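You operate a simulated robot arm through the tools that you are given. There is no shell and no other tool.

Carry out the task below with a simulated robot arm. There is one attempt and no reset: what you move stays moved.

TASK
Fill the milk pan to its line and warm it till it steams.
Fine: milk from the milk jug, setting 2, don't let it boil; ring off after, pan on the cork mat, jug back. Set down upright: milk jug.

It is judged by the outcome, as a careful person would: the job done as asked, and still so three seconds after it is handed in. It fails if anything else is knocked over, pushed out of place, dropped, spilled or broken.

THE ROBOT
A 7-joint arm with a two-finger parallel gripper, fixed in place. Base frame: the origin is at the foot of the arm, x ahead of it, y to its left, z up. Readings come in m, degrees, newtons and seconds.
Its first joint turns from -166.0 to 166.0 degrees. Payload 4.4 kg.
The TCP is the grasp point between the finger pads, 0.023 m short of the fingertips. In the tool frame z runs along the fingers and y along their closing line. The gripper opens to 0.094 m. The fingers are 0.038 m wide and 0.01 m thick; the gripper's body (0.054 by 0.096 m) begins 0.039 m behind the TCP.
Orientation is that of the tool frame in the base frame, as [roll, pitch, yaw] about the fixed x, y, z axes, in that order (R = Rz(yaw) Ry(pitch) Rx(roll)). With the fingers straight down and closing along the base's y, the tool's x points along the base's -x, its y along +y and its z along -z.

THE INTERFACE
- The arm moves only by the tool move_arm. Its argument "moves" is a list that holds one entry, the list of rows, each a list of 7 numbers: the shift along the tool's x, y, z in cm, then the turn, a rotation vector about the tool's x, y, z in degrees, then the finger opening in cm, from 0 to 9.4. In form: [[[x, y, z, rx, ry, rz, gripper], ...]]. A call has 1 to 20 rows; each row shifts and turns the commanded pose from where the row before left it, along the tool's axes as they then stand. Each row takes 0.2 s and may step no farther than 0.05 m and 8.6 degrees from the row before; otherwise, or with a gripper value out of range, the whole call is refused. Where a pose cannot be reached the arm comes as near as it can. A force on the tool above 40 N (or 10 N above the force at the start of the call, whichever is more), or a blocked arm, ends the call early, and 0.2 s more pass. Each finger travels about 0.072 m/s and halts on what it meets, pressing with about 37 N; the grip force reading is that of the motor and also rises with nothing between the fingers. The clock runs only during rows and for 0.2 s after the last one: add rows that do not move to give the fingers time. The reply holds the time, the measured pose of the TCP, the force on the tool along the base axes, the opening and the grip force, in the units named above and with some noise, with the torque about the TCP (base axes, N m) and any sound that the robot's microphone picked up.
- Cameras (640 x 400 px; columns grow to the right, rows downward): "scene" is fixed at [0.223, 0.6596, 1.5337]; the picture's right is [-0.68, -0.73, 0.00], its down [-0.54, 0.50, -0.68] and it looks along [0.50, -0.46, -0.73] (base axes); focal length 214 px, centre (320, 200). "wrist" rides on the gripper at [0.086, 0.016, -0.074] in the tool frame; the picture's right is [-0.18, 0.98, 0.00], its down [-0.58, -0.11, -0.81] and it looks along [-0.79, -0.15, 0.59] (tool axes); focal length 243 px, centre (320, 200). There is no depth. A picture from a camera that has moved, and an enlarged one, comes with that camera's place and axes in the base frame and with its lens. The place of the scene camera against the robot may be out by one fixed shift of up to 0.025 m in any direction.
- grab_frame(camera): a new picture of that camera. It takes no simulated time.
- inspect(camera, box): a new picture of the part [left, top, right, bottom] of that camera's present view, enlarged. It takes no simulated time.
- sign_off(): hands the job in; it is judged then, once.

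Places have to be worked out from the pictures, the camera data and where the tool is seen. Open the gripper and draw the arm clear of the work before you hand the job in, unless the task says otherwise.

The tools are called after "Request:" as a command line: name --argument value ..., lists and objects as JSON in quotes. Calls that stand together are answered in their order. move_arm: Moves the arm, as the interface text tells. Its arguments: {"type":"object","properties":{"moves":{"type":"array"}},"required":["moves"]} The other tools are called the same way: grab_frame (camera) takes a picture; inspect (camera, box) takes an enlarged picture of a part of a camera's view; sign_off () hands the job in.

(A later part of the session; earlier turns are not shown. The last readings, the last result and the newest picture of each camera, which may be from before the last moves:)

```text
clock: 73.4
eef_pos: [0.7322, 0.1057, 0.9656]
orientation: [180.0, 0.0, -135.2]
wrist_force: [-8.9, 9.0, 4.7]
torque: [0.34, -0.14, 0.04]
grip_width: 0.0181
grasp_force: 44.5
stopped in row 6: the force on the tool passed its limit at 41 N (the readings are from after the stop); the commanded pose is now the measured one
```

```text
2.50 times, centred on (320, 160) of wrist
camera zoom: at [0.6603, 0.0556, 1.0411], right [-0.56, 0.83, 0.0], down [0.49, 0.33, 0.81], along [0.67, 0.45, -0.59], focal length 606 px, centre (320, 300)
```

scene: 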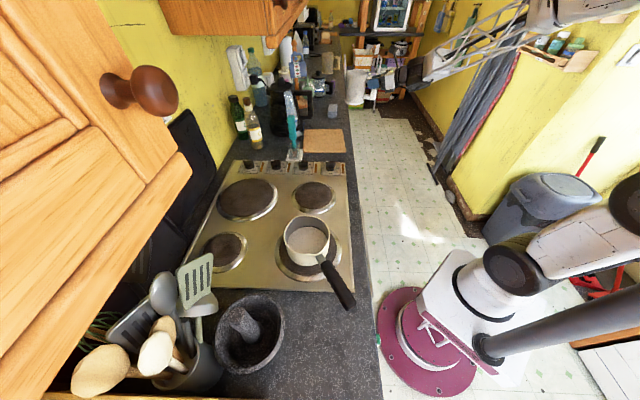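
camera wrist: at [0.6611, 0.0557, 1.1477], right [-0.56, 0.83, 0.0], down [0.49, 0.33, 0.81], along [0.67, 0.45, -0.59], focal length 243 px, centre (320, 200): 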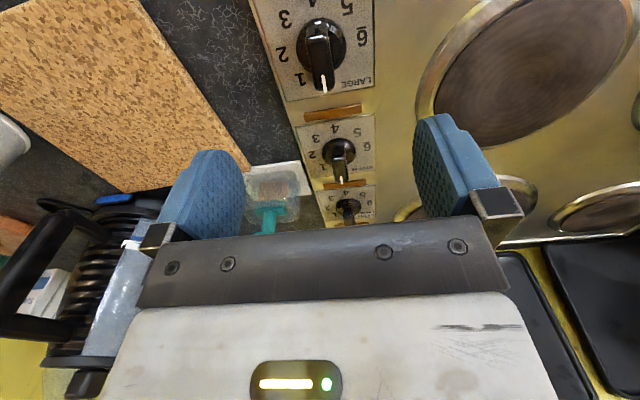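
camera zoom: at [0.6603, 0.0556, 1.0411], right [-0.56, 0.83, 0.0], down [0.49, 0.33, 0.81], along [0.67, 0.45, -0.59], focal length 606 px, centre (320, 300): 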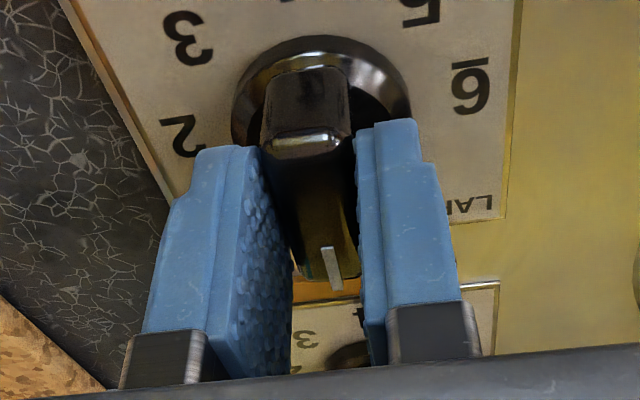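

The knob sits slightly toward tool +y, so the closing loaded the wrist sideways (~13 N left). I open a little, shift 1.2 mm that way and close again.

Request:
move_arm --moves '[[[0, 0, 0, 0, 0, 0, 2.6], [0, 0.12, 0, 0, 0, 0, 2.6], [0, 0, 0, 0, 0, 0, 2.6]]]'

Request:
inspect --camera "wrist" --box '[260, 90, 380, 190]'

```text
clock: 74.2
eef_pos: [0.7326, 0.1066, 0.9653]
orientation: [179.9, 0.0, -135.2]
wrist_force: [-0.2, 0.5, -0.4]
torque: [-0.01, -0.01, 0.02]
grip_width: 0.0261
grasp_force: 0.0
```

```text
4.00 times, centred on (320, 140) of wrist
camera zoom: at [0.6596, 0.0562, 1.0414], right [-0.56, 0.83, 0.0], down [0.49, 0.33, 0.81], along [0.67, 0.45, -0.59], focal length 970 px, centre (320, 440)
```

zoom: 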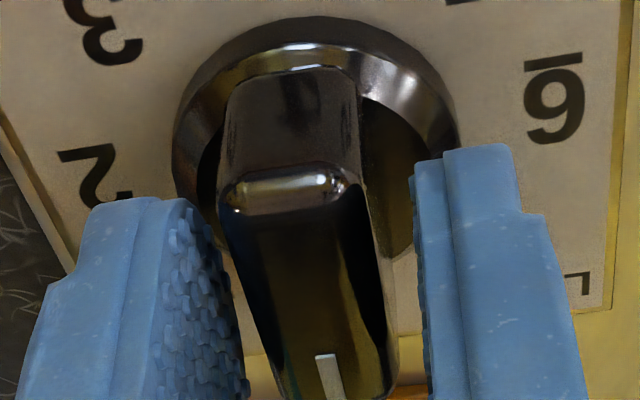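

Measuring the bar in this view: centre ~0.5 mm to tool -y and rotated ~2.5° relative to the tool. I correct both and close again gently.

Request:
move_arm --moves '[[[0, -0.05, 0, 0, 0, 2.5, 2.6], [0, 0, 0, 0, 0, 0, 2.2], [0, 0, 0, 0, 0, 0, 1.9], [0, 0, 0, 0, 0, 0, 1.7], [0, 0, 0, 0, 0, 0, 1.5]]]'

Request:
inspect --camera "wrist" --box '[260, 90, 380, 190]'

```text
clock: 75.4
eef_pos: [0.7323, 0.1075, 0.965]
orientation: [-180.0, 0.1, -137.7]
wrist_force: [2.1, -4.5, -0.2]
torque: [-0.11, -0.1, 0.0]
grip_width: 0.0179
grasp_force: 44.3
```

```text
4.00 times, centred on (320, 140) of wrist
camera zoom: at [0.6583, 0.0591, 1.0411], right [-0.52, 0.85, 0.0], down [0.5, 0.31, 0.81], along [0.69, 0.42, -0.59], focal length 970 px, centre (320, 440)
```

zoom: 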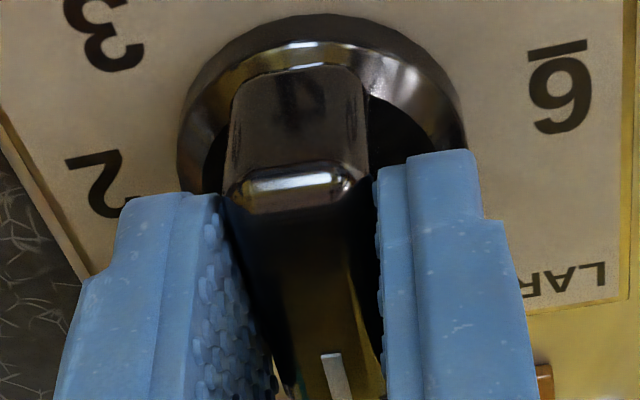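

Now the grip is balanced (17.9 mm, side load ~5 N). I turn clockwise, first 30°, watching the forces.

Request:
move_arm --moves '[[[0, 0, 0, 0, 0, 6, 1.5], [0, 0, 0, 0, 0, 6, 1.5], [0, 0, 0, 0, 0, 6, 1.5], [0, 0, 0, 0, 0, 6, 1.5], [0, 0, 0, 0, 0, 6, 1.5]]]'

Request:
inspect --camera "wrist" --box '[220, 60, 420, 200]'

Request:
inspect --camera "scene" --box '[300, 140, 360, 185]'

```text
clock: 76.6
eef_pos: [0.7324, 0.1067, 0.9653]
orientation: [-180.0, 0.0, -167.7]
wrist_force: [-3.2, 25.5, 4.1]
torque: [0.36, 0.34, 0.05]
grip_width: 0.0178
grasp_force: 45.2
```

```text
2.86 times, centred on (320, 130) of wrist
camera zoom: at [0.6448, 0.1036, 1.0411], right [-0.03, 1.0, 0.0], down [0.59, 0.02, 0.81], along [0.81, 0.02, -0.59], focal length 693 px, centre (320, 400)
```

zoom: 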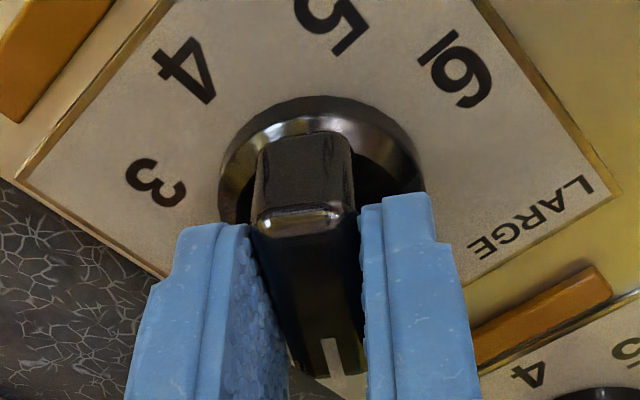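

```text
8.89 times, centred on (330, 162) of scene
camera zoom: at [0.223, 0.6596, 1.5337], right [-0.68, -0.73, 0.0], down [-0.54, 0.5, -0.68], along [0.5, -0.46, -0.73], focal length 1906 px, centre (231, 533)
```

zoom: 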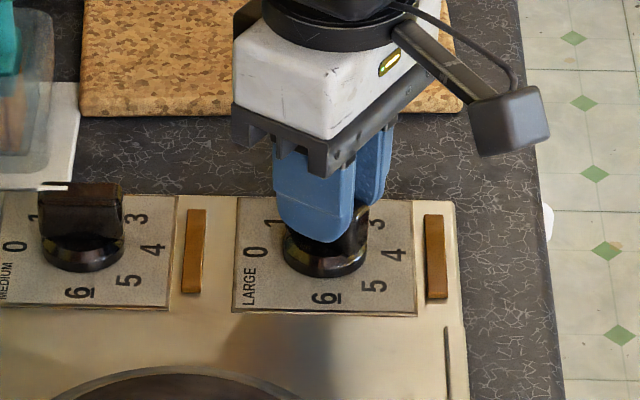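

The knob follows. The 25 N side load implies the knob axis is ~1.3 mm/+1.0 mm (base x/y) from my TCP, so I shift by that before turning on.

Request:
move_arm --moves '[[[-0.07, 0.04, 0, 0, 0, 0, 1.5], [-0.07, 0.03, 0, 0, 0, 0, 1.5], [0, 0, 0, 0, 0, 0, 1.5]]]'

```text
clock: 77.3
eef_pos: [0.7333, 0.1078, 0.9645]
orientation: [179.9, -0.1, -167.7]
wrist_force: [-11.0, 4.8, 5.6]
torque: [0.17, -0.33, 0.01]
grip_width: 0.0181
grasp_force: 45.0
stopped in row 3: the force on the tool passed its limit at 41 N (the readings are from after the stop); the commanded pose is now the measured one
```

Side load across the bar dropped to ~5 N; the rest is friction along it. I continue turning 20°.

Request:
move_arm --moves '[[[0, 0, 0, 0, 0, 5, 1.5], [0, 0, 0, 0, 0, 5, 1.5], [0, 0, 0, 0, 0, 5, 1.5], [0, 0, 0, 0, 0, 5, 1.5]]]'

```text
clock: 78.3
eef_pos: [0.7328, 0.1079, 0.9648]
orientation: [180.0, -0.1, 172.2]
wrist_force: [-28.2, 19.5, 20.2]
torque: [0.38, 0.61, 0.03]
grip_width: 0.0179
grasp_force: 44.9
```

The pads stick to the bar, so the TCP must follow a small circle around the knob axis. From the loads I compute a corrective shift of (-0.6, +0.6) mm and raise 0.5 mm.

Request:
move_arm --moves '[[[0.035, 0.025, -0.03, 0, 0, 0, 1.5], [0.035, 0.025, -0.02, 0, 0, 0, 1.5]]]'

Request:
inspect --camera "wrist" --box '[220, 60, 420, 200]'

```text
clock: 78.9
eef_pos: [0.7318, 0.1092, 0.9648]
orientation: [-180.0, -0.1, 172.3]
wrist_force: [0.9, 6.7, 8.0]
torque: [0.25, 1.05, 0.04]
grip_width: 0.0182
grasp_force: 45.0
```

```text
2.86 times, centred on (320, 130) of wrist
camera zoom: at [0.6494, 0.1345, 1.0411], right [0.32, 0.95, 0.0], down [0.56, -0.19, 0.81], along [0.76, -0.25, -0.59], focal length 693 px, centre (320, 400)
```

zoom: 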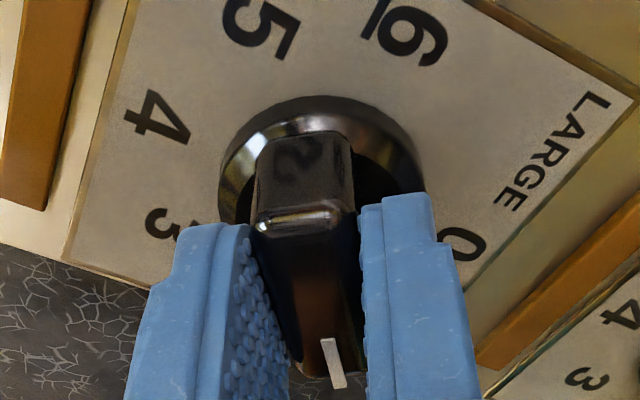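

Loads relaxed to ~7 N. I continue 20° with a tiny following shift per row.

Request:
move_arm --moves '[[[-0.004, 0.013, 0, 0, 0, 5, 1.5], [-0.004, 0.013, 0, 0, 0, 5, 1.5], [-0.004, 0.013, 0, 0, 0, 5, 1.5], [-0.004, 0.013, 0, 0, 0, 5, 1.5]]]'

```text
clock: 79.9
eef_pos: [0.7329, 0.1077, 0.965]
orientation: [-180.0, -0.1, 152.3]
wrist_force: [19.5, 18.3, -13.0]
torque: [-0.3, -1.54, 0.04]
grip_width: 0.018
grasp_force: 44.9
```

I relieve the new load (19, 18 N) by shifting (+0.55, +0.5) mm and check.

Request:
move_arm --moves '[[[-0.013, 0.035, 0.015, 0, 0, 0, 1.5], [-0.012, 0.035, 0.015, 0, 0, 0, 1.5]]]'

```text
clock: 80.5
eef_pos: [0.7328, 0.1078, 0.9647]
orientation: [-179.9, -0.1, 152.2]
wrist_force: [22.0, 15.2, -22.4]
torque: [0.05, -0.95, 0.06]
grip_width: 0.0179
grasp_force: 45.4
```

I read the loads again after a short pause and look at the grip.

Request:
move_arm --moves '[[[-0.02, 0.03, -0.03, 0, 0, 0, 1.5], [0, 0, 0, 0, 0, 0, 1.5]]]'

Request:
inspect --camera "wrist" --box '[220, 60, 420, 200]'

Request:
inspect --camera "scene" --box '[300, 140, 360, 185]'

```text
clock: 81.1
eef_pos: [0.7327, 0.108, 0.9656]
orientation: [-179.9, -0.1, 152.2]
wrist_force: [14.2, 9.6, -29.5]
torque: [-0.09, -0.83, 0.01]
grip_width: 0.018
grasp_force: 44.8
```

```text
2.86 times, centred on (320, 130) of wrist
camera zoom: at [0.6643, 0.1619, 1.0413], right [0.62, 0.78, 0.0], down [0.47, -0.37, 0.8], along [0.63, -0.5, -0.59], focal length 693 px, centre (320, 400)
```

zoom: 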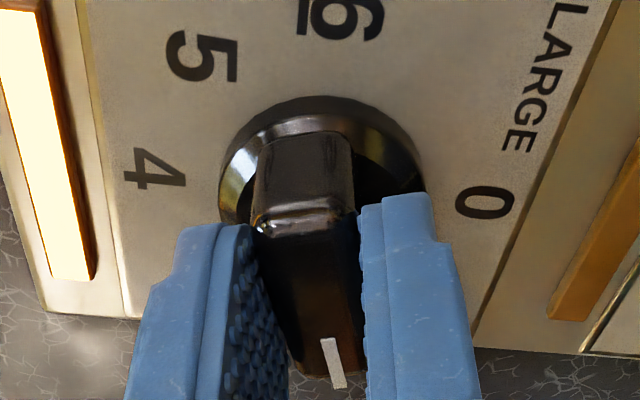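

```text
8.89 times, centred on (330, 162) of scene
camera zoom: at [0.223, 0.6596, 1.5337], right [-0.68, -0.73, 0.0], down [-0.54, 0.5, -0.68], along [0.5, -0.46, -0.73], focal length 1906 px, centre (231, 533)
```

zoom: 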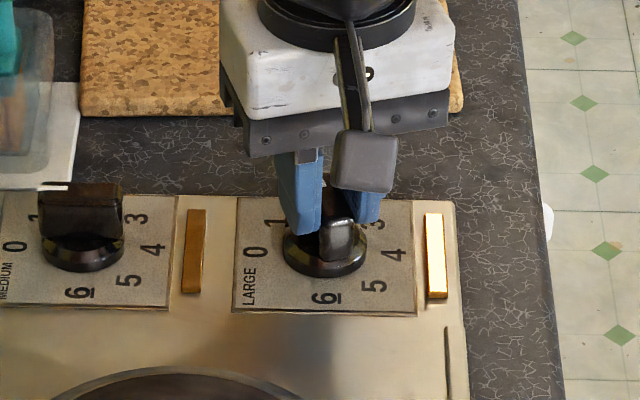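

The LARGE indicator light has come on (dial near 1.5 now). To shed the built-up load, I open the fingers slightly, let the arm settle, and check the centring before the last part of the turn.

Request:
move_arm --moves '[[[0, 0, 0, 0, 0, 0, 2.6], [0, 0, 0, 0, 0, 0, 2.6]]]'

Request:
inspect --camera "wrist" --box '[260, 90, 380, 190]'

```text
clock: 81.7
eef_pos: [0.7327, 0.1074, 0.9653]
orientation: [179.9, -0.1, 152.2]
wrist_force: [-0.3, 0.7, 0.1]
torque: [-0.02, 0.02, 0.01]
grip_width: 0.0259
grasp_force: 0.0
```

```text
4.00 times, centred on (320, 140) of wrist
camera zoom: at [0.6644, 0.1619, 1.0426], right [0.62, 0.78, 0.0], down [0.46, -0.37, 0.81], along [0.63, -0.5, -0.59], focal length 970 px, centre (320, 440)
```

zoom: 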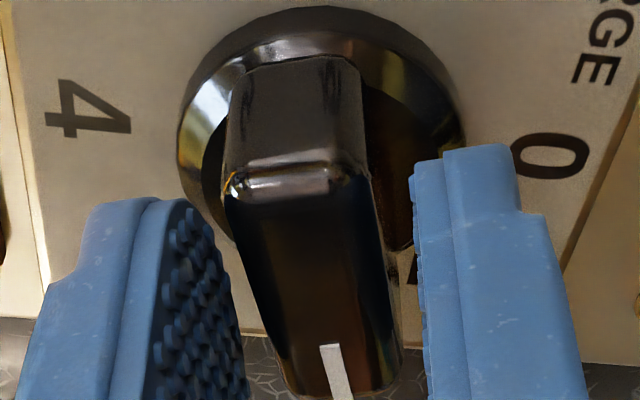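

Load is zero, the knob stayed put and is centred within ~0.3 mm. I close again and turn the remaining 20° to setting 2.

Request:
move_arm --moves '[[[0, 0.02, 0, 0, 0, 0, 2.1], [0, 0, 0, 0, 0, 0, 1.8], [0, 0, 0, 0, 0, 0, 1.5], [0, 0, 0, 0, 0, 0, 1.5], [0, 0, 0, 0, 0, 5, 1.5], [0, 0, 0, 0, 0, 5, 1.5], [0, 0, 0, 0, 0, 5, 1.5], [0, 0, 0, 0, 0, 5, 1.5]]]'

Request:
inspect --camera "wrist" --box '[220, 60, 420, 200]'

Request:
inspect --camera "scene" --box '[300, 140, 360, 185]'

```text
clock: 83.5
eef_pos: [0.7341, 0.108, 0.9654]
orientation: [179.9, 0.0, 132.2]
wrist_force: [-3.9, -19.3, 12.9]
torque: [0.11, 0.5, 0.01]
grip_width: 0.0181
grasp_force: 45.0
```

```text
2.86 times, centred on (320, 130) of wrist
camera zoom: at [0.6877, 0.1823, 1.042], right [0.85, 0.52, 0.0], down [0.31, -0.5, 0.81], along [0.42, -0.69, -0.59], focal length 693 px, centre (320, 400)
```

zoom: 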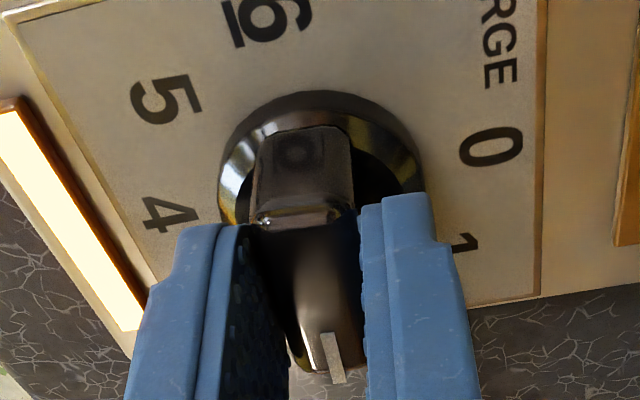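

```text
8.89 times, centred on (330, 162) of scene
camera zoom: at [0.223, 0.6596, 1.5337], right [-0.68, -0.73, 0.0], down [-0.54, 0.5, -0.68], along [0.5, -0.46, -0.73], focal length 1906 px, centre (231, 533)
```

zoom: 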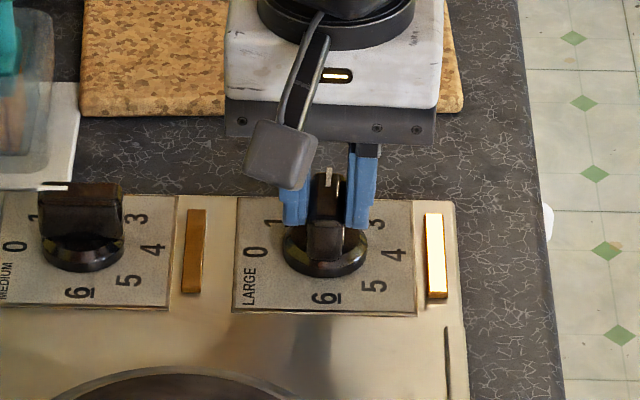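

The bar now points straight at the 2 side and the lamp is on. I release and lift off to verify the pointer against the numerals.

Request:
move_arm --moves '[[[0, 0, 0, 0, 0, 0, 2.5], [0, 0, 0, 0, 0, 0, 4.5], [0, 0, -2, 0, 0, 0, 4.5], [0, 0, -3, 0, 0, 0, 4.5], [0, 0, -3, 0, 0, 0, 6], [0, 0, -3, 0, 0, 0, 9.4]]]'

Request:
grab_frame --camera "wrist"

Request:
inspect --camera "wrist" --box '[255, 0, 395, 120]'

Request:
inspect --camera "scene" --box '[310, 150, 350, 178]'

Request:
inspect --camera "scene" --box '[270, 190, 370, 290]'

```text
clock: 84.9
eef_pos: [0.7323, 0.1077, 1.0755]
orientation: [-179.9, -0.2, 132.2]
wrist_force: [0.9, 0.5, -0.2]
torque: [-0.02, -0.02, -0.02]
grip_width: 0.094
grasp_force: 0.1
```

```text
taken
camera wrist: at [0.6869, 0.182, 1.1498], right [0.85, 0.52, 0.0], down [0.31, -0.5, 0.81], along [0.42, -0.69, -0.59], focal length 243 px, centre (320, 200)
```

wrist: 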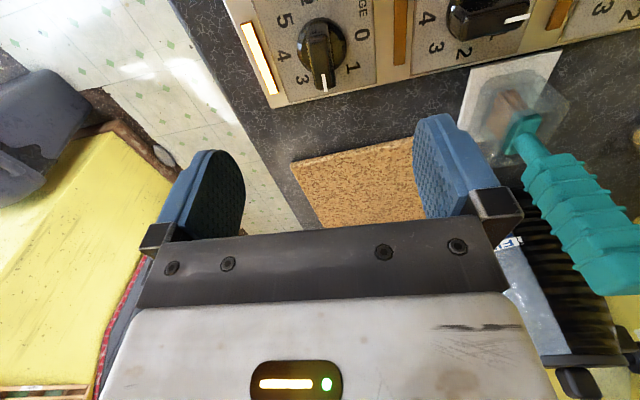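

```text
3.33 times, centred on (325, 60) of wrist
camera zoom: at [0.6869, 0.182, 1.1498], right [0.85, 0.52, 0.0], down [0.31, -0.5, 0.81], along [0.42, -0.69, -0.59], focal length 809 px, centre (303, 667)
```

zoom: 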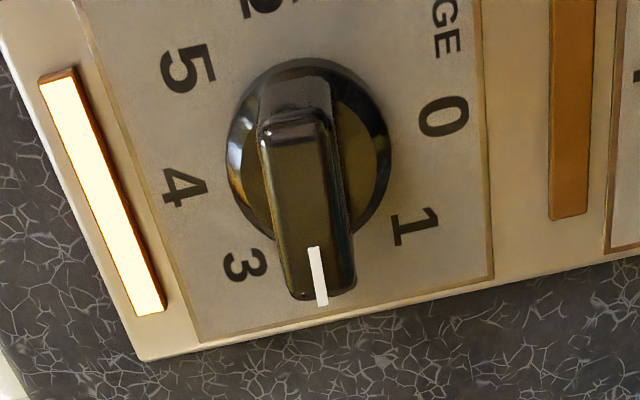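

```text
14.29 times, centred on (330, 164) of scene
camera zoom: at [0.223, 0.6596, 1.5337], right [-0.68, -0.73, 0.0], down [-0.54, 0.5, -0.68], along [0.5, -0.46, -0.73], focal length 3064 px, centre (177, 714)
```

zoom: 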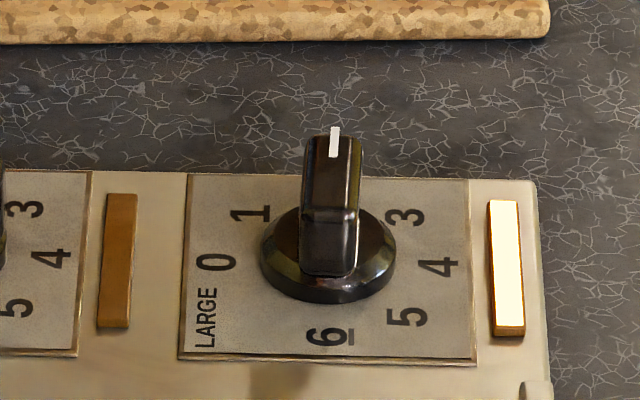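

```text
4.00 times, centred on (320, 240) of scene
camera zoom: at [0.223, 0.6596, 1.5337], right [-0.68, -0.73, 0.0], down [-0.54, 0.5, -0.68], along [0.5, -0.46, -0.73], focal length 858 px, centre (320, 40)
```

zoom: 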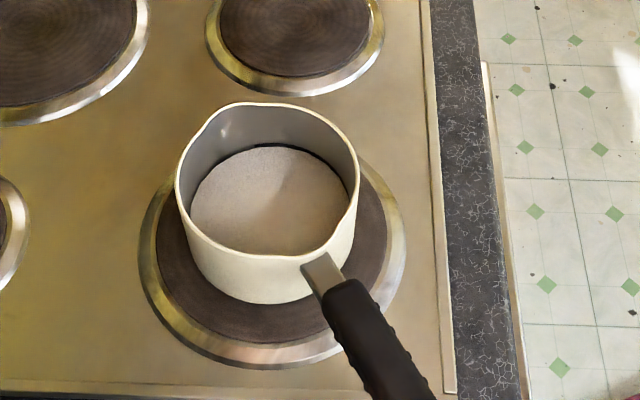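

The pointer is on 2 and the LARGE lamp is lit; the pan is undisturbed with milk at the line. Now I wait in short steps over the dial, checking for steam; first 3 seconds.

Request:
move_arm --moves '[[[0, 0, 0, 0, 0, 0, 9.4], [0, 0, 0, 0, 0, 0, 9.4], [0, 0, 0, 0, 0, 0, 9.4], [0, 0, 0, 0, 0, 0, 9.4], [0, 0, 0, 0, 0, 0, 9.4], [0, 0, 0, 0, 0, 0, 9.4], [0, 0, 0, 0, 0, 0, 9.4], [0, 0, 0, 0, 0, 0, 9.4], [0, 0, 0, 0, 0, 0, 9.4], [0, 0, 0, 0, 0, 0, 9.4], [0, 0, 0, 0, 0, 0, 9.4], [0, 0, 0, 0, 0, 0, 9.4], [0, 0, 0, 0, 0, 0, 9.4], [0, 0, 0, 0, 0, 0, 9.4], [0, 0, 0, 0, 0, 0, 9.4]]]'

Request:
inspect --camera "scene" --box '[260, 170, 370, 290]'

```text
clock: 88.1
eef_pos: [0.7321, 0.1072, 1.0746]
orientation: [-179.9, -0.1, 132.2]
wrist_force: [-0.3, 0.7, 0.3]
torque: [-0.03, 0.03, 0.01]
grip_width: 0.0941
grasp_force: 0.1
```

```text
3.33 times, centred on (315, 230) of scene
camera zoom: at [0.223, 0.6596, 1.5337], right [-0.68, -0.73, 0.0], down [-0.54, 0.5, -0.68], along [0.5, -0.46, -0.73], focal length 715 px, centre (337, 100)
```

zoom: 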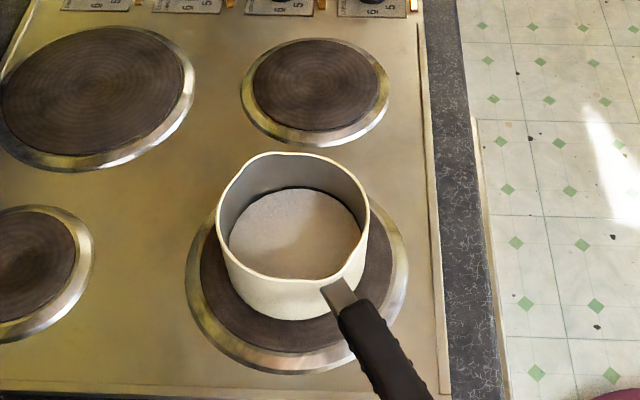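

No steam yet. I use the wait to lower the open fingers around the dial again (shifted 1.2 mm for centring), ready to switch off.

Request:
move_arm --moves '[[[0, 0.12, 0, 0, 0, 0, 6], [0, 0, 2.5, 0, 0, 0, 4.5], [0, 0, 2.5, 0, 0, 0, 4.5], [0, 0, 2.5, 0, 0, 0, 4.5], [0, 0, 1.5, 0, 0, 0, 4.5], [0, 0, 1.0, 0, 0, 0, 4.5], [0, 0, 0.9, 0, 0, 0, 4.5], [0, 0, 0, 0, 0, 0, 3.0], [0, 0, 0, 0, 0, 0, 3.0]]]'

Request:
inspect --camera "wrist" --box '[260, 90, 380, 190]'

Request:
inspect --camera "scene" --box '[260, 170, 370, 290]'

```text
clock: 90.1
eef_pos: [0.7338, 0.1105, 0.9672]
orientation: [-179.9, -0.1, 132.1]
wrist_force: [0.5, 0.3, -0.1]
torque: [0.01, -0.01, 0.01]
grip_width: 0.03
grasp_force: 0.1
```

```text
4.00 times, centred on (320, 140) of wrist
camera zoom: at [0.6886, 0.1835, 1.0422], right [0.85, 0.52, 0.0], down [0.31, -0.5, 0.81], along [0.42, -0.69, -0.59], focal length 970 px, centre (320, 440)
```

zoom: 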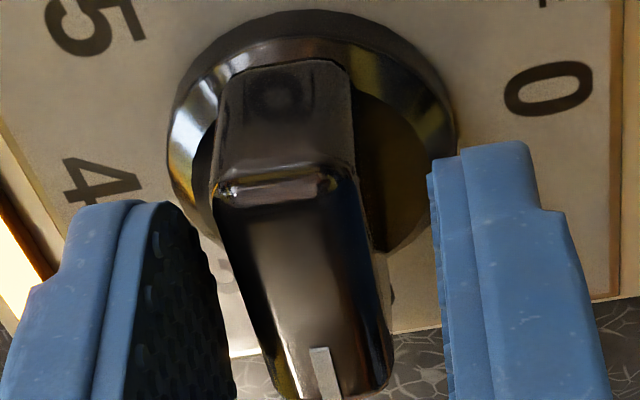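

```text
3.33 times, centred on (315, 230) of scene
camera zoom: at [0.223, 0.6596, 1.5337], right [-0.68, -0.73, 0.0], down [-0.54, 0.5, -0.68], along [0.5, -0.46, -0.73], focal length 715 px, centre (337, 100)
```

zoom: 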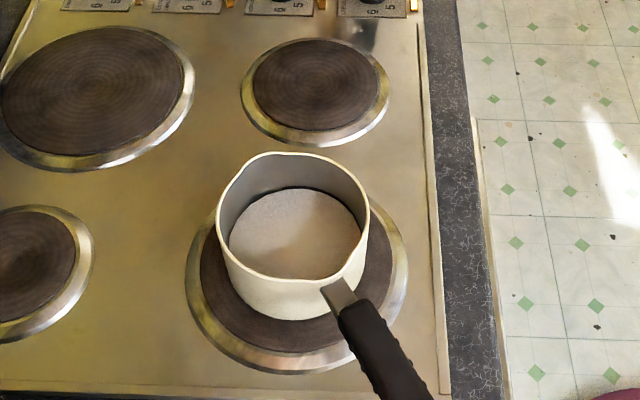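

Centre is now ~0.8 mm off the other way; I correct that and wait 4 s more, watching the pan.

Request:
move_arm --moves '[[[0, -0.08, 0, 0, 0, 0, 3.0], [0, 0, 0, 0, 0, 0, 3.0], [0, 0, 0, 0, 0, 0, 3.0], [0, 0, 0, 0, 0, 0, 3.0], [0, 0, 0, 0, 0, 0, 3.0], [0, 0, 0, 0, 0, 0, 3.0], [0, 0, 0, 0, 0, 0, 3.0], [0, 0, 0, 0, 0, 0, 3.0], [0, 0, 0, 0, 0, 0, 3.0], [0, 0, 0, 0, 0, 0, 3.0], [0, 0, 0, 0, 0, 0, 3.0], [0, 0, 0, 0, 0, 0, 3.0], [0, 0, 0, 0, 0, 0, 3.0], [0, 0, 0, 0, 0, 0, 3.0], [0, 0, 0, 0, 0, 0, 3.0], [0, 0, 0, 0, 0, 0, 3.0], [0, 0, 0, 0, 0, 0, 3.0], [0, 0, 0, 0, 0, 0, 3.0], [0, 0, 0, 0, 0, 0, 3.0], [0, 0, 0, 0, 0, 0, 3.0]]]'

Request:
inspect --camera "scene" --box '[260, 170, 370, 290]'

Request:
inspect --camera "wrist" --box '[260, 90, 380, 190]'

```text
clock: 94.3
eef_pos: [0.7347, 0.1084, 0.967]
orientation: [-179.9, -0.1, 132.1]
wrist_force: [0.4, 0.8, -1.1]
torque: [0.04, -0.03, 0.01]
grip_width: 0.03
grasp_force: 0.0
```

```text
3.33 times, centred on (315, 230) of scene
camera zoom: at [0.223, 0.6596, 1.5337], right [-0.68, -0.73, 0.0], down [-0.54, 0.5, -0.68], along [0.5, -0.46, -0.73], focal length 715 px, centre (337, 100)
```

zoom: 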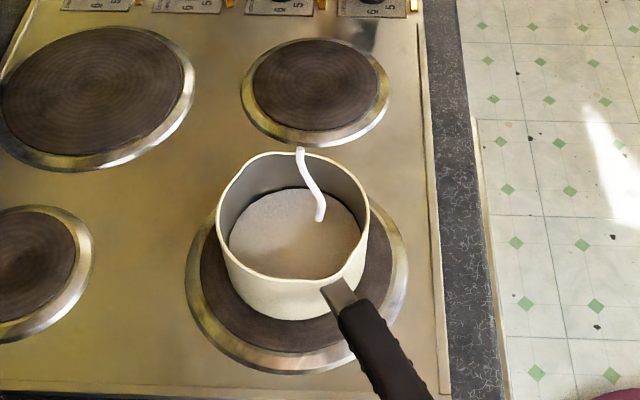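

```text
4.00 times, centred on (320, 140) of wrist
camera zoom: at [0.688, 0.1829, 1.0422], right [0.85, 0.52, 0.0], down [0.31, -0.5, 0.81], along [0.42, -0.69, -0.59], focal length 970 px, centre (320, 440)
```

zoom: 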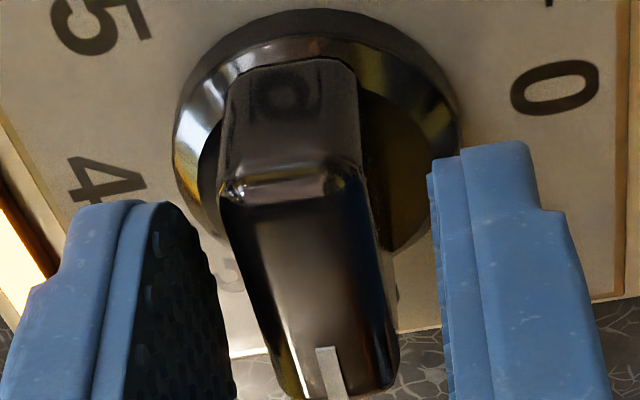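

A wisp of steam is rising from the milk. I switch the ring off now: with the fingers as a loose 2.0 cm fork around the bar I turn 93° counter-clockwise.

Request:
move_arm --moves '[[[0, 0, 0, 0, 0, 0, 2.0], [0, 0, 0, 0, 0, -7, 2.0], [0, 0, 0, 0, 0, -8, 2.0], [0, 0, 0, 0, 0, -8, 2.0], [0, 0, 0, 0, 0, -8, 2.0], [0, 0, 0, 0, 0, -8, 2.0], [0, 0, 0, 0, 0, -8, 2.0], [0, 0, 0, 0, 0, -8, 2.0], [0, 0, 0, 0, 0, -8, 2.0], [0, 0, 0, 0, 0, -8, 2.0], [0, 0, 0, 0, 0, -8, 2.0], [0, 0, 0, 0, 0, -8, 2.0], [0, 0, 0, 0, 0, -6, 2.0]]]'

Request:
inspect --camera "scene" --box '[310, 140, 360, 185]'

Request:
inspect --camera "scene" --box '[260, 170, 370, 290]'

Request:
inspect --camera "wrist" --box '[220, 60, 420, 200]'

```text
clock: 97.1
eef_pos: [0.7333, 0.1095, 0.9663]
orientation: [179.8, -0.1, -134.6]
wrist_force: [2.2, -2.9, -0.8]
torque: [-0.04, -0.03, -0.1]
grip_width: 0.0212
grasp_force: 1.4
```

```text
8.89 times, centred on (335, 162) of scene
camera zoom: at [0.223, 0.6596, 1.5337], right [-0.68, -0.73, 0.0], down [-0.54, 0.5, -0.68], along [0.5, -0.46, -0.73], focal length 1906 px, centre (187, 533)
```

zoom: 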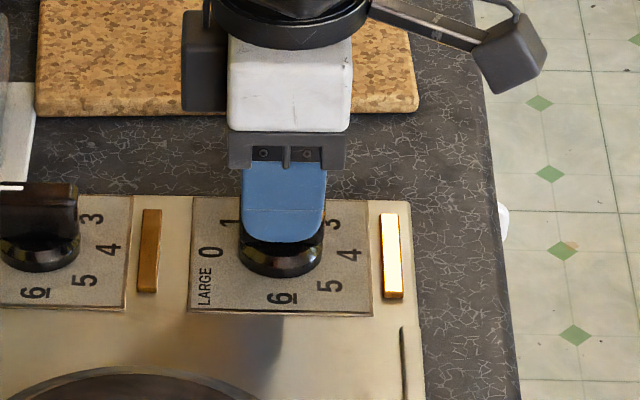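

```text
3.33 times, centred on (315, 230) of scene
camera zoom: at [0.223, 0.6596, 1.5337], right [-0.68, -0.73, 0.0], down [-0.54, 0.5, -0.68], along [0.5, -0.46, -0.73], focal length 715 px, centre (337, 100)
```

zoom: 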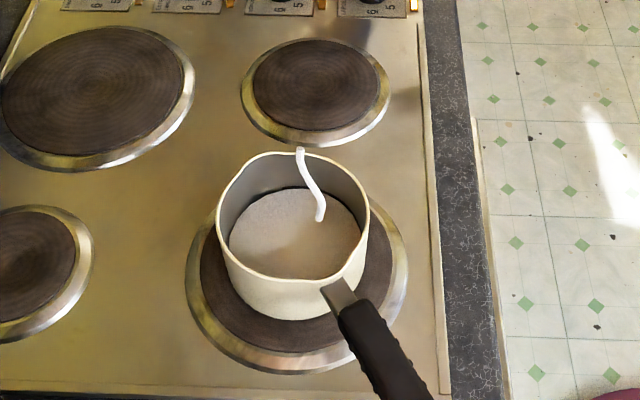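

```text
2.86 times, centred on (320, 130) of wrist
camera zoom: at [0.6618, 0.0579, 1.0425], right [-0.57, 0.82, 0.0], down [0.49, 0.34, 0.81], along [0.66, 0.46, -0.59], focal length 693 px, centre (320, 400)
```

zoom: 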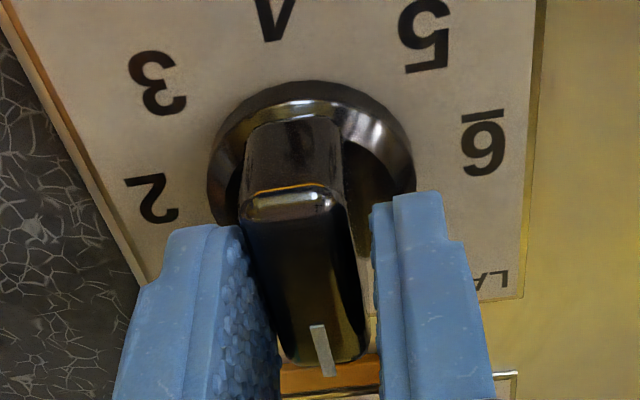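

The lamp is still lit because of the fork's slack. I turn a further 6° in small steps and recheck.

Request:
move_arm --moves '[[[0, 0, 0, 0, 0, -2, 2.0], [0, 0, 0, 0, 0, -2, 2.0], [0, 0, 0, 0, 0, -2, 2.0]]]'

Request:
inspect --camera "scene" --box '[310, 140, 360, 185]'

Request:
inspect --camera "wrist" --box '[220, 60, 420, 200]'

```text
clock: 97.9
eef_pos: [0.7325, 0.1099, 0.9666]
orientation: [179.9, -0.1, -128.8]
wrist_force: [5.1, -13.1, -1.7]
torque: [-0.27, -0.05, -0.32]
grip_width: 0.0253
grasp_force: 6.3
```

```text
8.89 times, centred on (335, 162) of scene
camera zoom: at [0.223, 0.6596, 1.5337], right [-0.68, -0.73, 0.0], down [-0.54, 0.5, -0.68], along [0.5, -0.46, -0.73], focal length 1906 px, centre (187, 533)
```

zoom: 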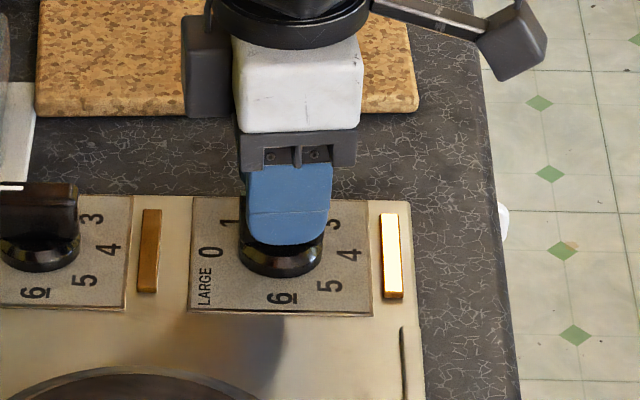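

```text
2.86 times, centred on (320, 130) of wrist
camera zoom: at [0.6669, 0.0506, 1.0427], right [-0.65, 0.76, 0.0], down [0.45, 0.39, 0.81], along [0.61, 0.53, -0.59], focal length 693 px, centre (320, 400)
```

zoom: 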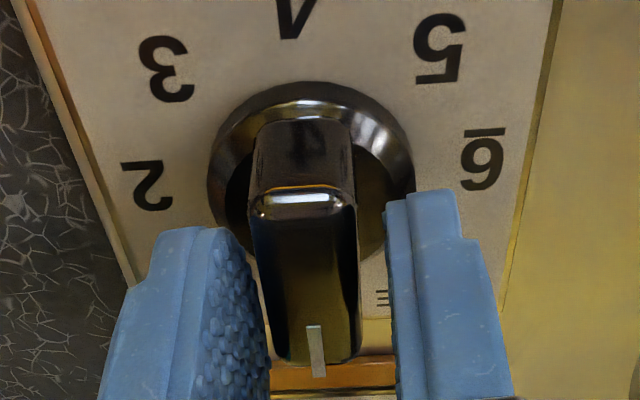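

The bar now resists (fingers pushed to 2.5 cm), so it seems to be at its 0 stop. I open, lift off, and compare its pointer with the other dials.

Request:
move_arm --moves '[[[0, 0, 0, 0, 0, 0, 4.5], [0, 0, -2, 0, 0, 0, 4.5], [0, 0, -4, 0, 0, 0, 6], [0, 0, -4, 0, 0, 0, 9.4]]]'

Request:
inspect --camera "scene" --box '[270, 145, 350, 180]'

Request:
inspect --camera "scene" --box '[260, 170, 370, 290]'

Request:
inspect --camera "wrist" --box '[220, 0, 420, 140]'

```text
clock: 98.9
eef_pos: [0.7316, 0.1078, 1.067]
orientation: [179.9, -0.1, -128.8]
wrist_force: [0.1, 0.0, -0.6]
torque: [-0.02, -0.04, -0.02]
grip_width: 0.0943
grasp_force: 0.0
```

```text
8.00 times, centred on (310, 162) of scene
camera zoom: at [0.223, 0.6596, 1.5337], right [-0.68, -0.73, 0.0], down [-0.54, 0.5, -0.68], along [0.5, -0.46, -0.73], focal length 1716 px, centre (400, 500)
```

zoom: 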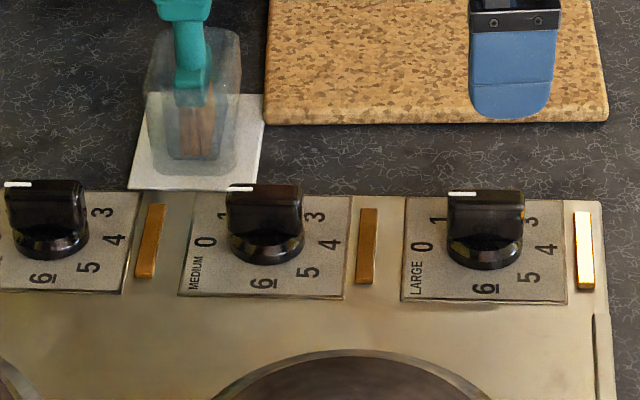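

```text
3.33 times, centred on (315, 230) of scene
camera zoom: at [0.223, 0.6596, 1.5337], right [-0.68, -0.73, 0.0], down [-0.54, 0.5, -0.68], along [0.5, -0.46, -0.73], focal length 715 px, centre (337, 100)
```

zoom: 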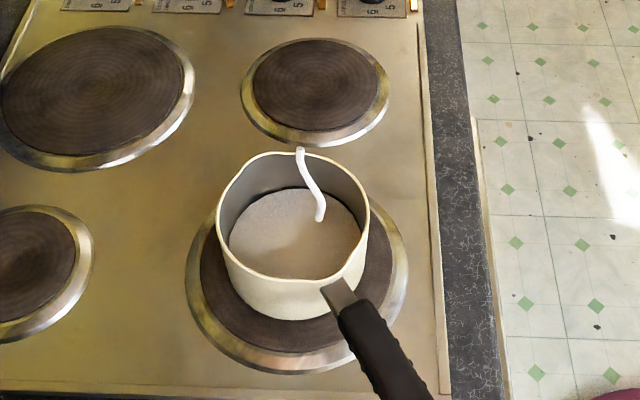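

```text
2.86 times, centred on (320, 70) of wrist
camera zoom: at [0.6665, 0.0489, 1.1424], right [-0.65, 0.76, 0.0], down [0.45, 0.39, 0.8], along [0.61, 0.53, -0.59], focal length 693 px, centre (320, 571)
```

zoom: 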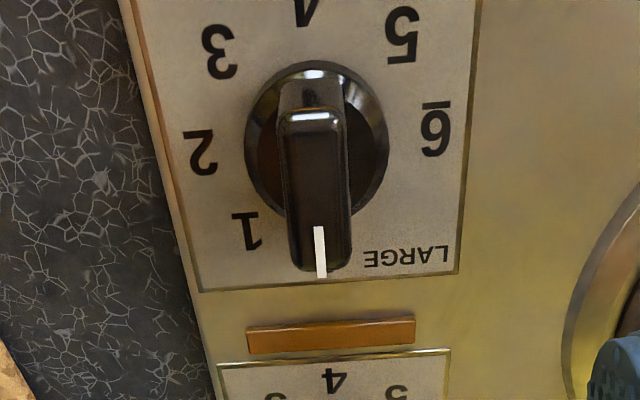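

The dial is back on 0 like its neighbours (the lamp is presumably a hot-ring lamp), and the milk still steams gently. Now to the pan: I move over its handle, turning the tool so its x axis lies along the handle (azimuth 166°).

Request:
move_arm --moves '[[[-0.552, 4.249, -0.83, 0, 0, 5.42, 9.4], [-0.148, 4.282, -0.83, 0, 0, 5.42, 9.4], [0.257, 4.277, -0.83, 0, 0, 5.42, 9.4], [0.66, 4.234, -0.83, 0, 0, 5.42, 9.4], [1.057, 4.152, -0.83, 0, 0, 5.42, 9.4], [1.444, 4.034, -0.83, 0, 0, 5.42, 9.4], [1.819, 3.88, -0.83, 0, 0, 5.42, 9.4], [2.177, 3.691, -0.83, 0, 0, 5.42, 9.4], [2.515, 3.468, -0.83, 0, 0, 5.42, 9.4], [2.832, 3.215, -0.83, 0, 0, 5.42, 9.4], [3.124, 2.933, -0.83, 0, 0, 5.42, 9.4], [3.387, 2.625, -0.83, 0, 0, 5.42, 9.4]]]'

Request:
grab_frame --camera "wrist"

Request:
grab_frame --camera "scene"

```text
clock: 101.5
eef_pos: [0.3773, 0.4781, 1.1673]
orientation: [-179.9, -0.1, 166.1]
wrist_force: [-0.6, -0.3, -1.0]
torque: [0.02, -0.01, -0.01]
grip_width: 0.0941
grasp_force: 0.1
```

```text
taken
camera wrist: at [0.2971, 0.5142, 1.2428], right [0.41, 0.91, 0.0], down [0.54, -0.24, 0.81], along [0.73, -0.33, -0.59], focal length 243 px, centre (320, 200)
```

wrist: 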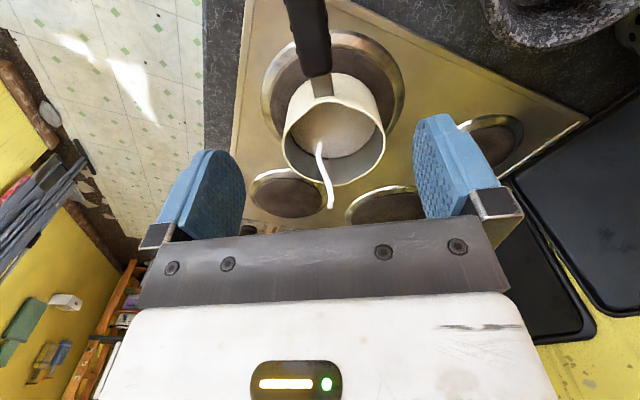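

```text
taken
```

scene: 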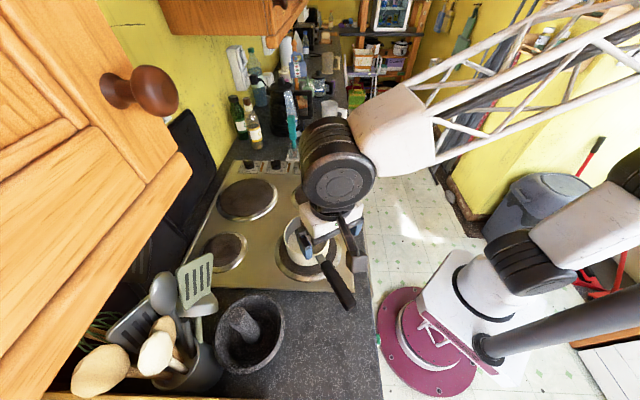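

The handle runs right along my tool axis in view. I zoom to find where it lies and how high.

Request:
inspect --camera "wrist" --box '[250, 0, 400, 120]'

Request:
inspect --camera "wrist" --box '[260, 60, 400, 215]'

```text
3.33 times, centred on (325, 60) of wrist
camera zoom: at [0.2971, 0.5142, 1.2428], right [0.41, 0.91, 0.0], down [0.54, -0.24, 0.81], along [0.73, -0.33, -0.59], focal length 809 px, centre (303, 667)
```

zoom: 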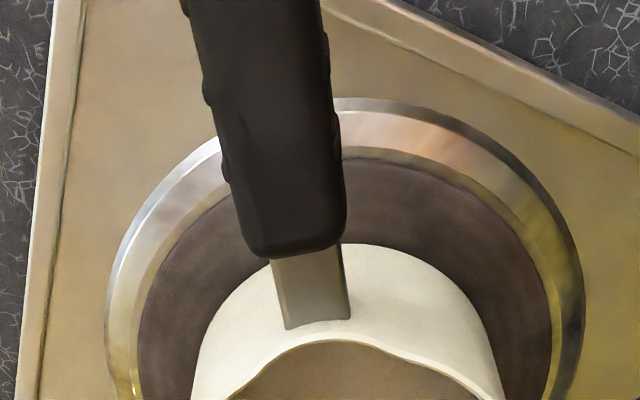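

```text
2.58 times, centred on (330, 138) of wrist
camera zoom: at [0.2971, 0.5142, 1.2428], right [0.41, 0.91, 0.0], down [0.54, -0.24, 0.81], along [0.73, -0.33, -0.59], focal length 626 px, centre (294, 361)
```

zoom: 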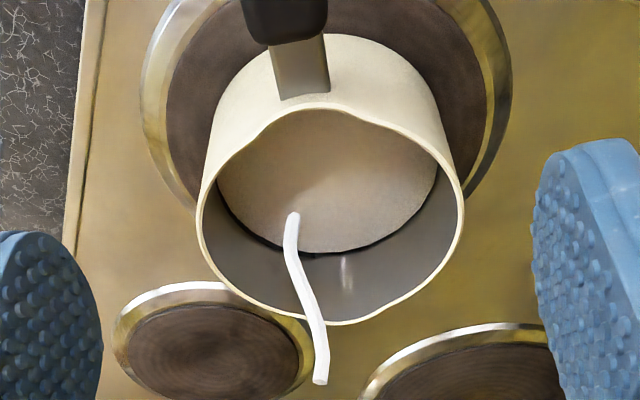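

Handle centreline works out parallel to the tool x axis and 7 mm toward tool -y, top near z≈1.0, black grip starting ~9.5 cm from pan centre. I shift onto it and come down part way to re-check.

Request:
move_arm --moves '[[[-0.5, -0.7, 2.5, 0, 0, 0, 8], [0, 0, 3.2, 0, 0, 0, 7], [0, 0, 3.2, 0, 0, 0, 7], [0, 0, 2.0, 0, 0, 0, 7], [0, 0, 0, 0, 0, 0, 7]]]'

Request:
grab_frame --camera "wrist"

Request:
inspect --camera "scene" --box '[270, 190, 390, 310]'

```text
clock: 102.7
eef_pos: [0.3807, 0.4733, 1.0569]
orientation: [179.9, -0.1, 166.2]
wrist_force: [1.0, -0.3, 0.1]
torque: [-0.01, 0.02, 0.01]
grip_width: 0.0699
grasp_force: 0.0
```

```text
taken
camera wrist: at [0.3019, 0.5078, 1.1322], right [0.41, 0.91, 0.0], down [0.54, -0.24, 0.81], along [0.73, -0.33, -0.59], focal length 243 px, centre (320, 200)
```

wrist: 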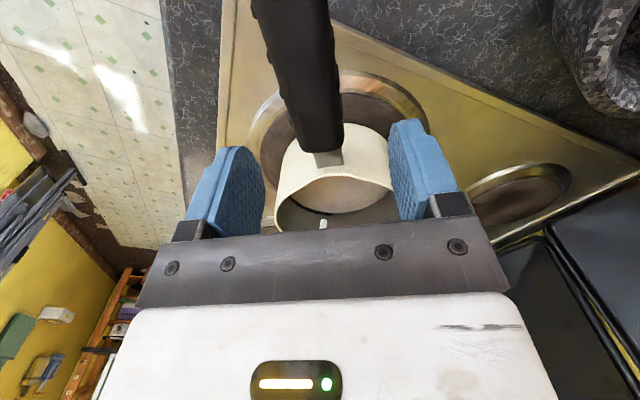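

```text
3.33 times, centred on (330, 250) of scene
camera zoom: at [0.223, 0.6596, 1.5337], right [-0.68, -0.73, 0.0], down [-0.54, 0.5, -0.68], along [0.5, -0.46, -0.73], focal length 715 px, centre (287, 33)
```

zoom: 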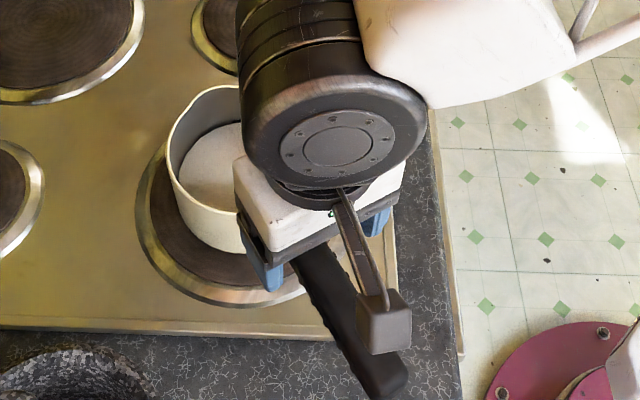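

A second view gives the handle top at z≈1.01, offset another 4 mm to tool -y and ~1.3° in yaw. I correct and descend to grip height (TCP z≈0.992).

Request:
move_arm --moves '[[[0, -0.43, 0, 0, 0, 1.3, 7], [0, 0, 2.2, 0, 0, 0, 7], [0, 0, 2.2, 0, 0, 0, 7], [0, 0, 1.3, 0, 0, 0, 7], [0, 0, 0.8, 0, 0, 0, 7], [0, 0, 0, 0, 0, 0, 7]]]'

Request:
inspect --camera "wrist" --box '[200, 40, 440, 240]'

Request:
inspect --camera "scene" --box '[270, 190, 390, 310]'

```text
clock: 104.1
eef_pos: [0.3786, 0.4676, 0.9928]
orientation: [-180.0, 0.0, 164.9]
wrist_force: [0.0, -0.7, -0.7]
torque: [0.02, -0.01, -0.03]
grip_width: 0.0699
grasp_force: 0.1
```

```text
2.00 times, centred on (320, 140) of wrist
camera zoom: at [0.3007, 0.505, 1.0686], right [0.43, 0.9, 0.0], down [0.53, -0.26, 0.81], along [0.73, -0.35, -0.59], focal length 485 px, centre (320, 320)
```

zoom: 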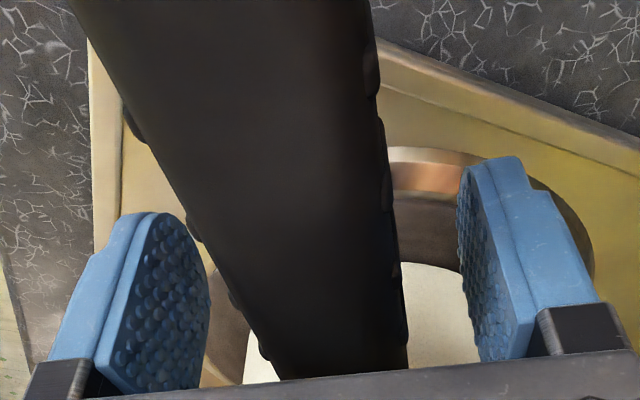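

```text
3.33 times, centred on (330, 250) of scene
camera zoom: at [0.223, 0.6596, 1.5337], right [-0.68, -0.73, 0.0], down [-0.54, 0.5, -0.68], along [0.5, -0.46, -0.73], focal length 715 px, centre (287, 33)
```

zoom: 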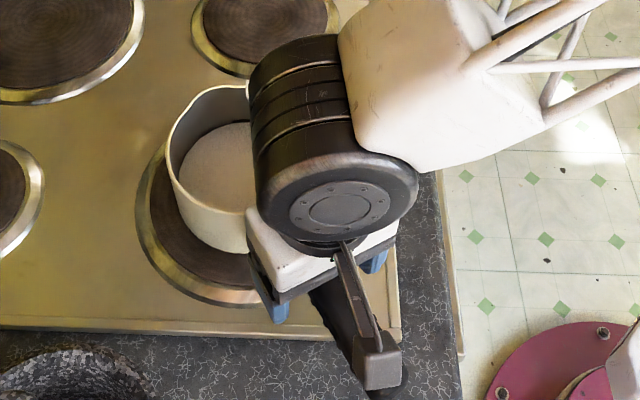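

The handle is centred between the open fingers with no contact. I close on it.

Request:
move_arm --moves '[[[0, 0, 0, 0, 0, 0, 5], [0, 0, 0, 0, 0, 0, 4], [0, 0, 0, 0, 0, 0, 3], [0, 0, 0, 0, 0, 0, 2], [0, 0, 0, 0, 0, 0, 0], [0, 0, 0, 0, 0, 0, 0]]]'

Request:
inspect --camera "wrist" --box '[200, 40, 440, 240]'

Request:
inspect --camera "scene" --box '[270, 190, 390, 310]'

```text
clock: 105.5
eef_pos: [0.3796, 0.4672, 0.9919]
orientation: [180.0, -0.1, 165.0]
wrist_force: [2.3, 2.9, 1.0]
torque: [0.06, -0.05, 0.26]
grip_width: 0.0299
grasp_force: 36.5
```

```text
2.00 times, centred on (320, 140) of wrist
camera zoom: at [0.3007, 0.505, 1.0687], right [0.43, 0.9, 0.0], down [0.53, -0.26, 0.81], along [0.73, -0.35, -0.59], focal length 485 px, centre (320, 320)
```

zoom: 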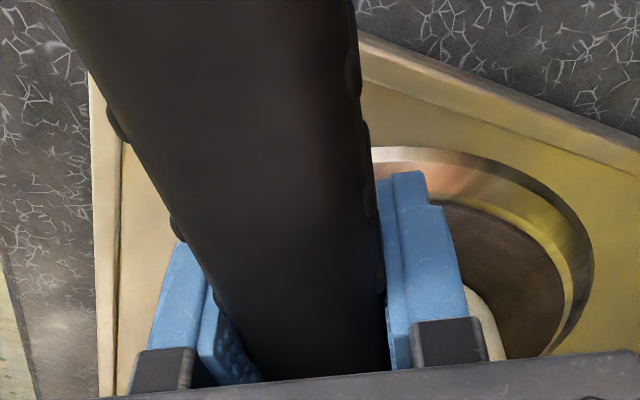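

```text
3.33 times, centred on (330, 250) of scene
camera zoom: at [0.223, 0.6596, 1.5337], right [-0.68, -0.73, 0.0], down [-0.54, 0.5, -0.68], along [0.5, -0.46, -0.73], focal length 715 px, centre (287, 33)
```

zoom: 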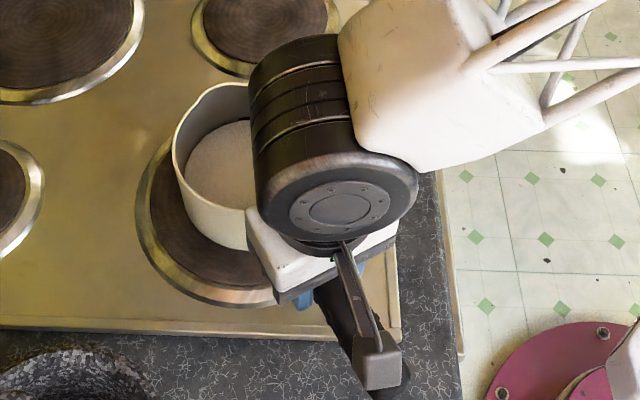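

Gripped (29.9 mm, 36 N). I lift 2 cm slowly and check whether the pan stays level.

Request:
move_arm --moves '[[[0, 0, -0.3, 0, 0, 0, 0], [0, 0, -0.4, 0, 0, 0, 0], [0, 0, -0.4, 0, 0, 0, 0], [0, 0, -0.4, 0, 0, 0, 0], [0, 0, -0.5, 0, 0, 0, 0], [0, 0, 0, 0, 0, 0, 0]]]'

Request:
inspect --camera "scene" --box '[270, 190, 390, 310]'

Request:
grab_frame --camera "wrist"

```text
clock: 106.9
eef_pos: [0.3778, 0.467, 1.0132]
orientation: [180.0, -0.1, 164.9]
wrist_force: [-0.7, -0.3, -6.8]
torque: [0.18, 0.72, 0.01]
grip_width: 0.0298
grasp_force: 36.8
```

```text
3.33 times, centred on (330, 250) of scene
camera zoom: at [0.223, 0.6596, 1.5337], right [-0.68, -0.73, 0.0], down [-0.54, 0.5, -0.68], along [0.5, -0.46, -0.73], focal length 715 px, centre (287, 33)
```

zoom: 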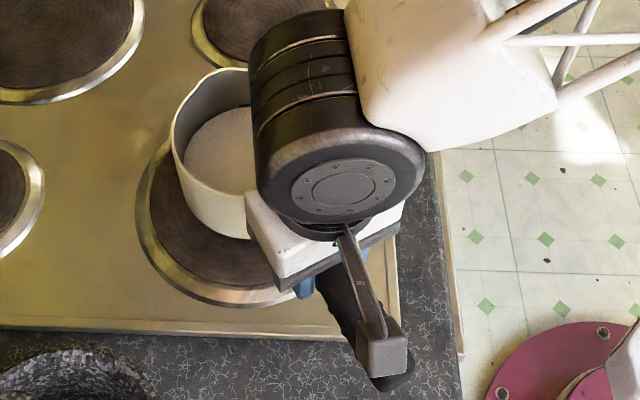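

```text
taken
camera wrist: at [0.3007, 0.504, 1.0891], right [0.43, 0.9, 0.0], down [0.53, -0.26, 0.81], along [0.73, -0.35, -0.59], focal length 243 px, centre (320, 200)
```

wrist: 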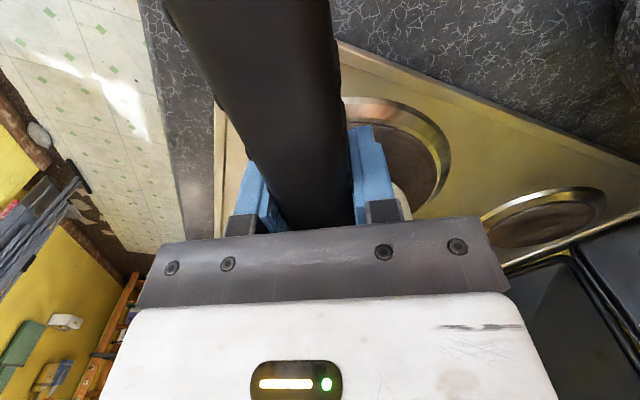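

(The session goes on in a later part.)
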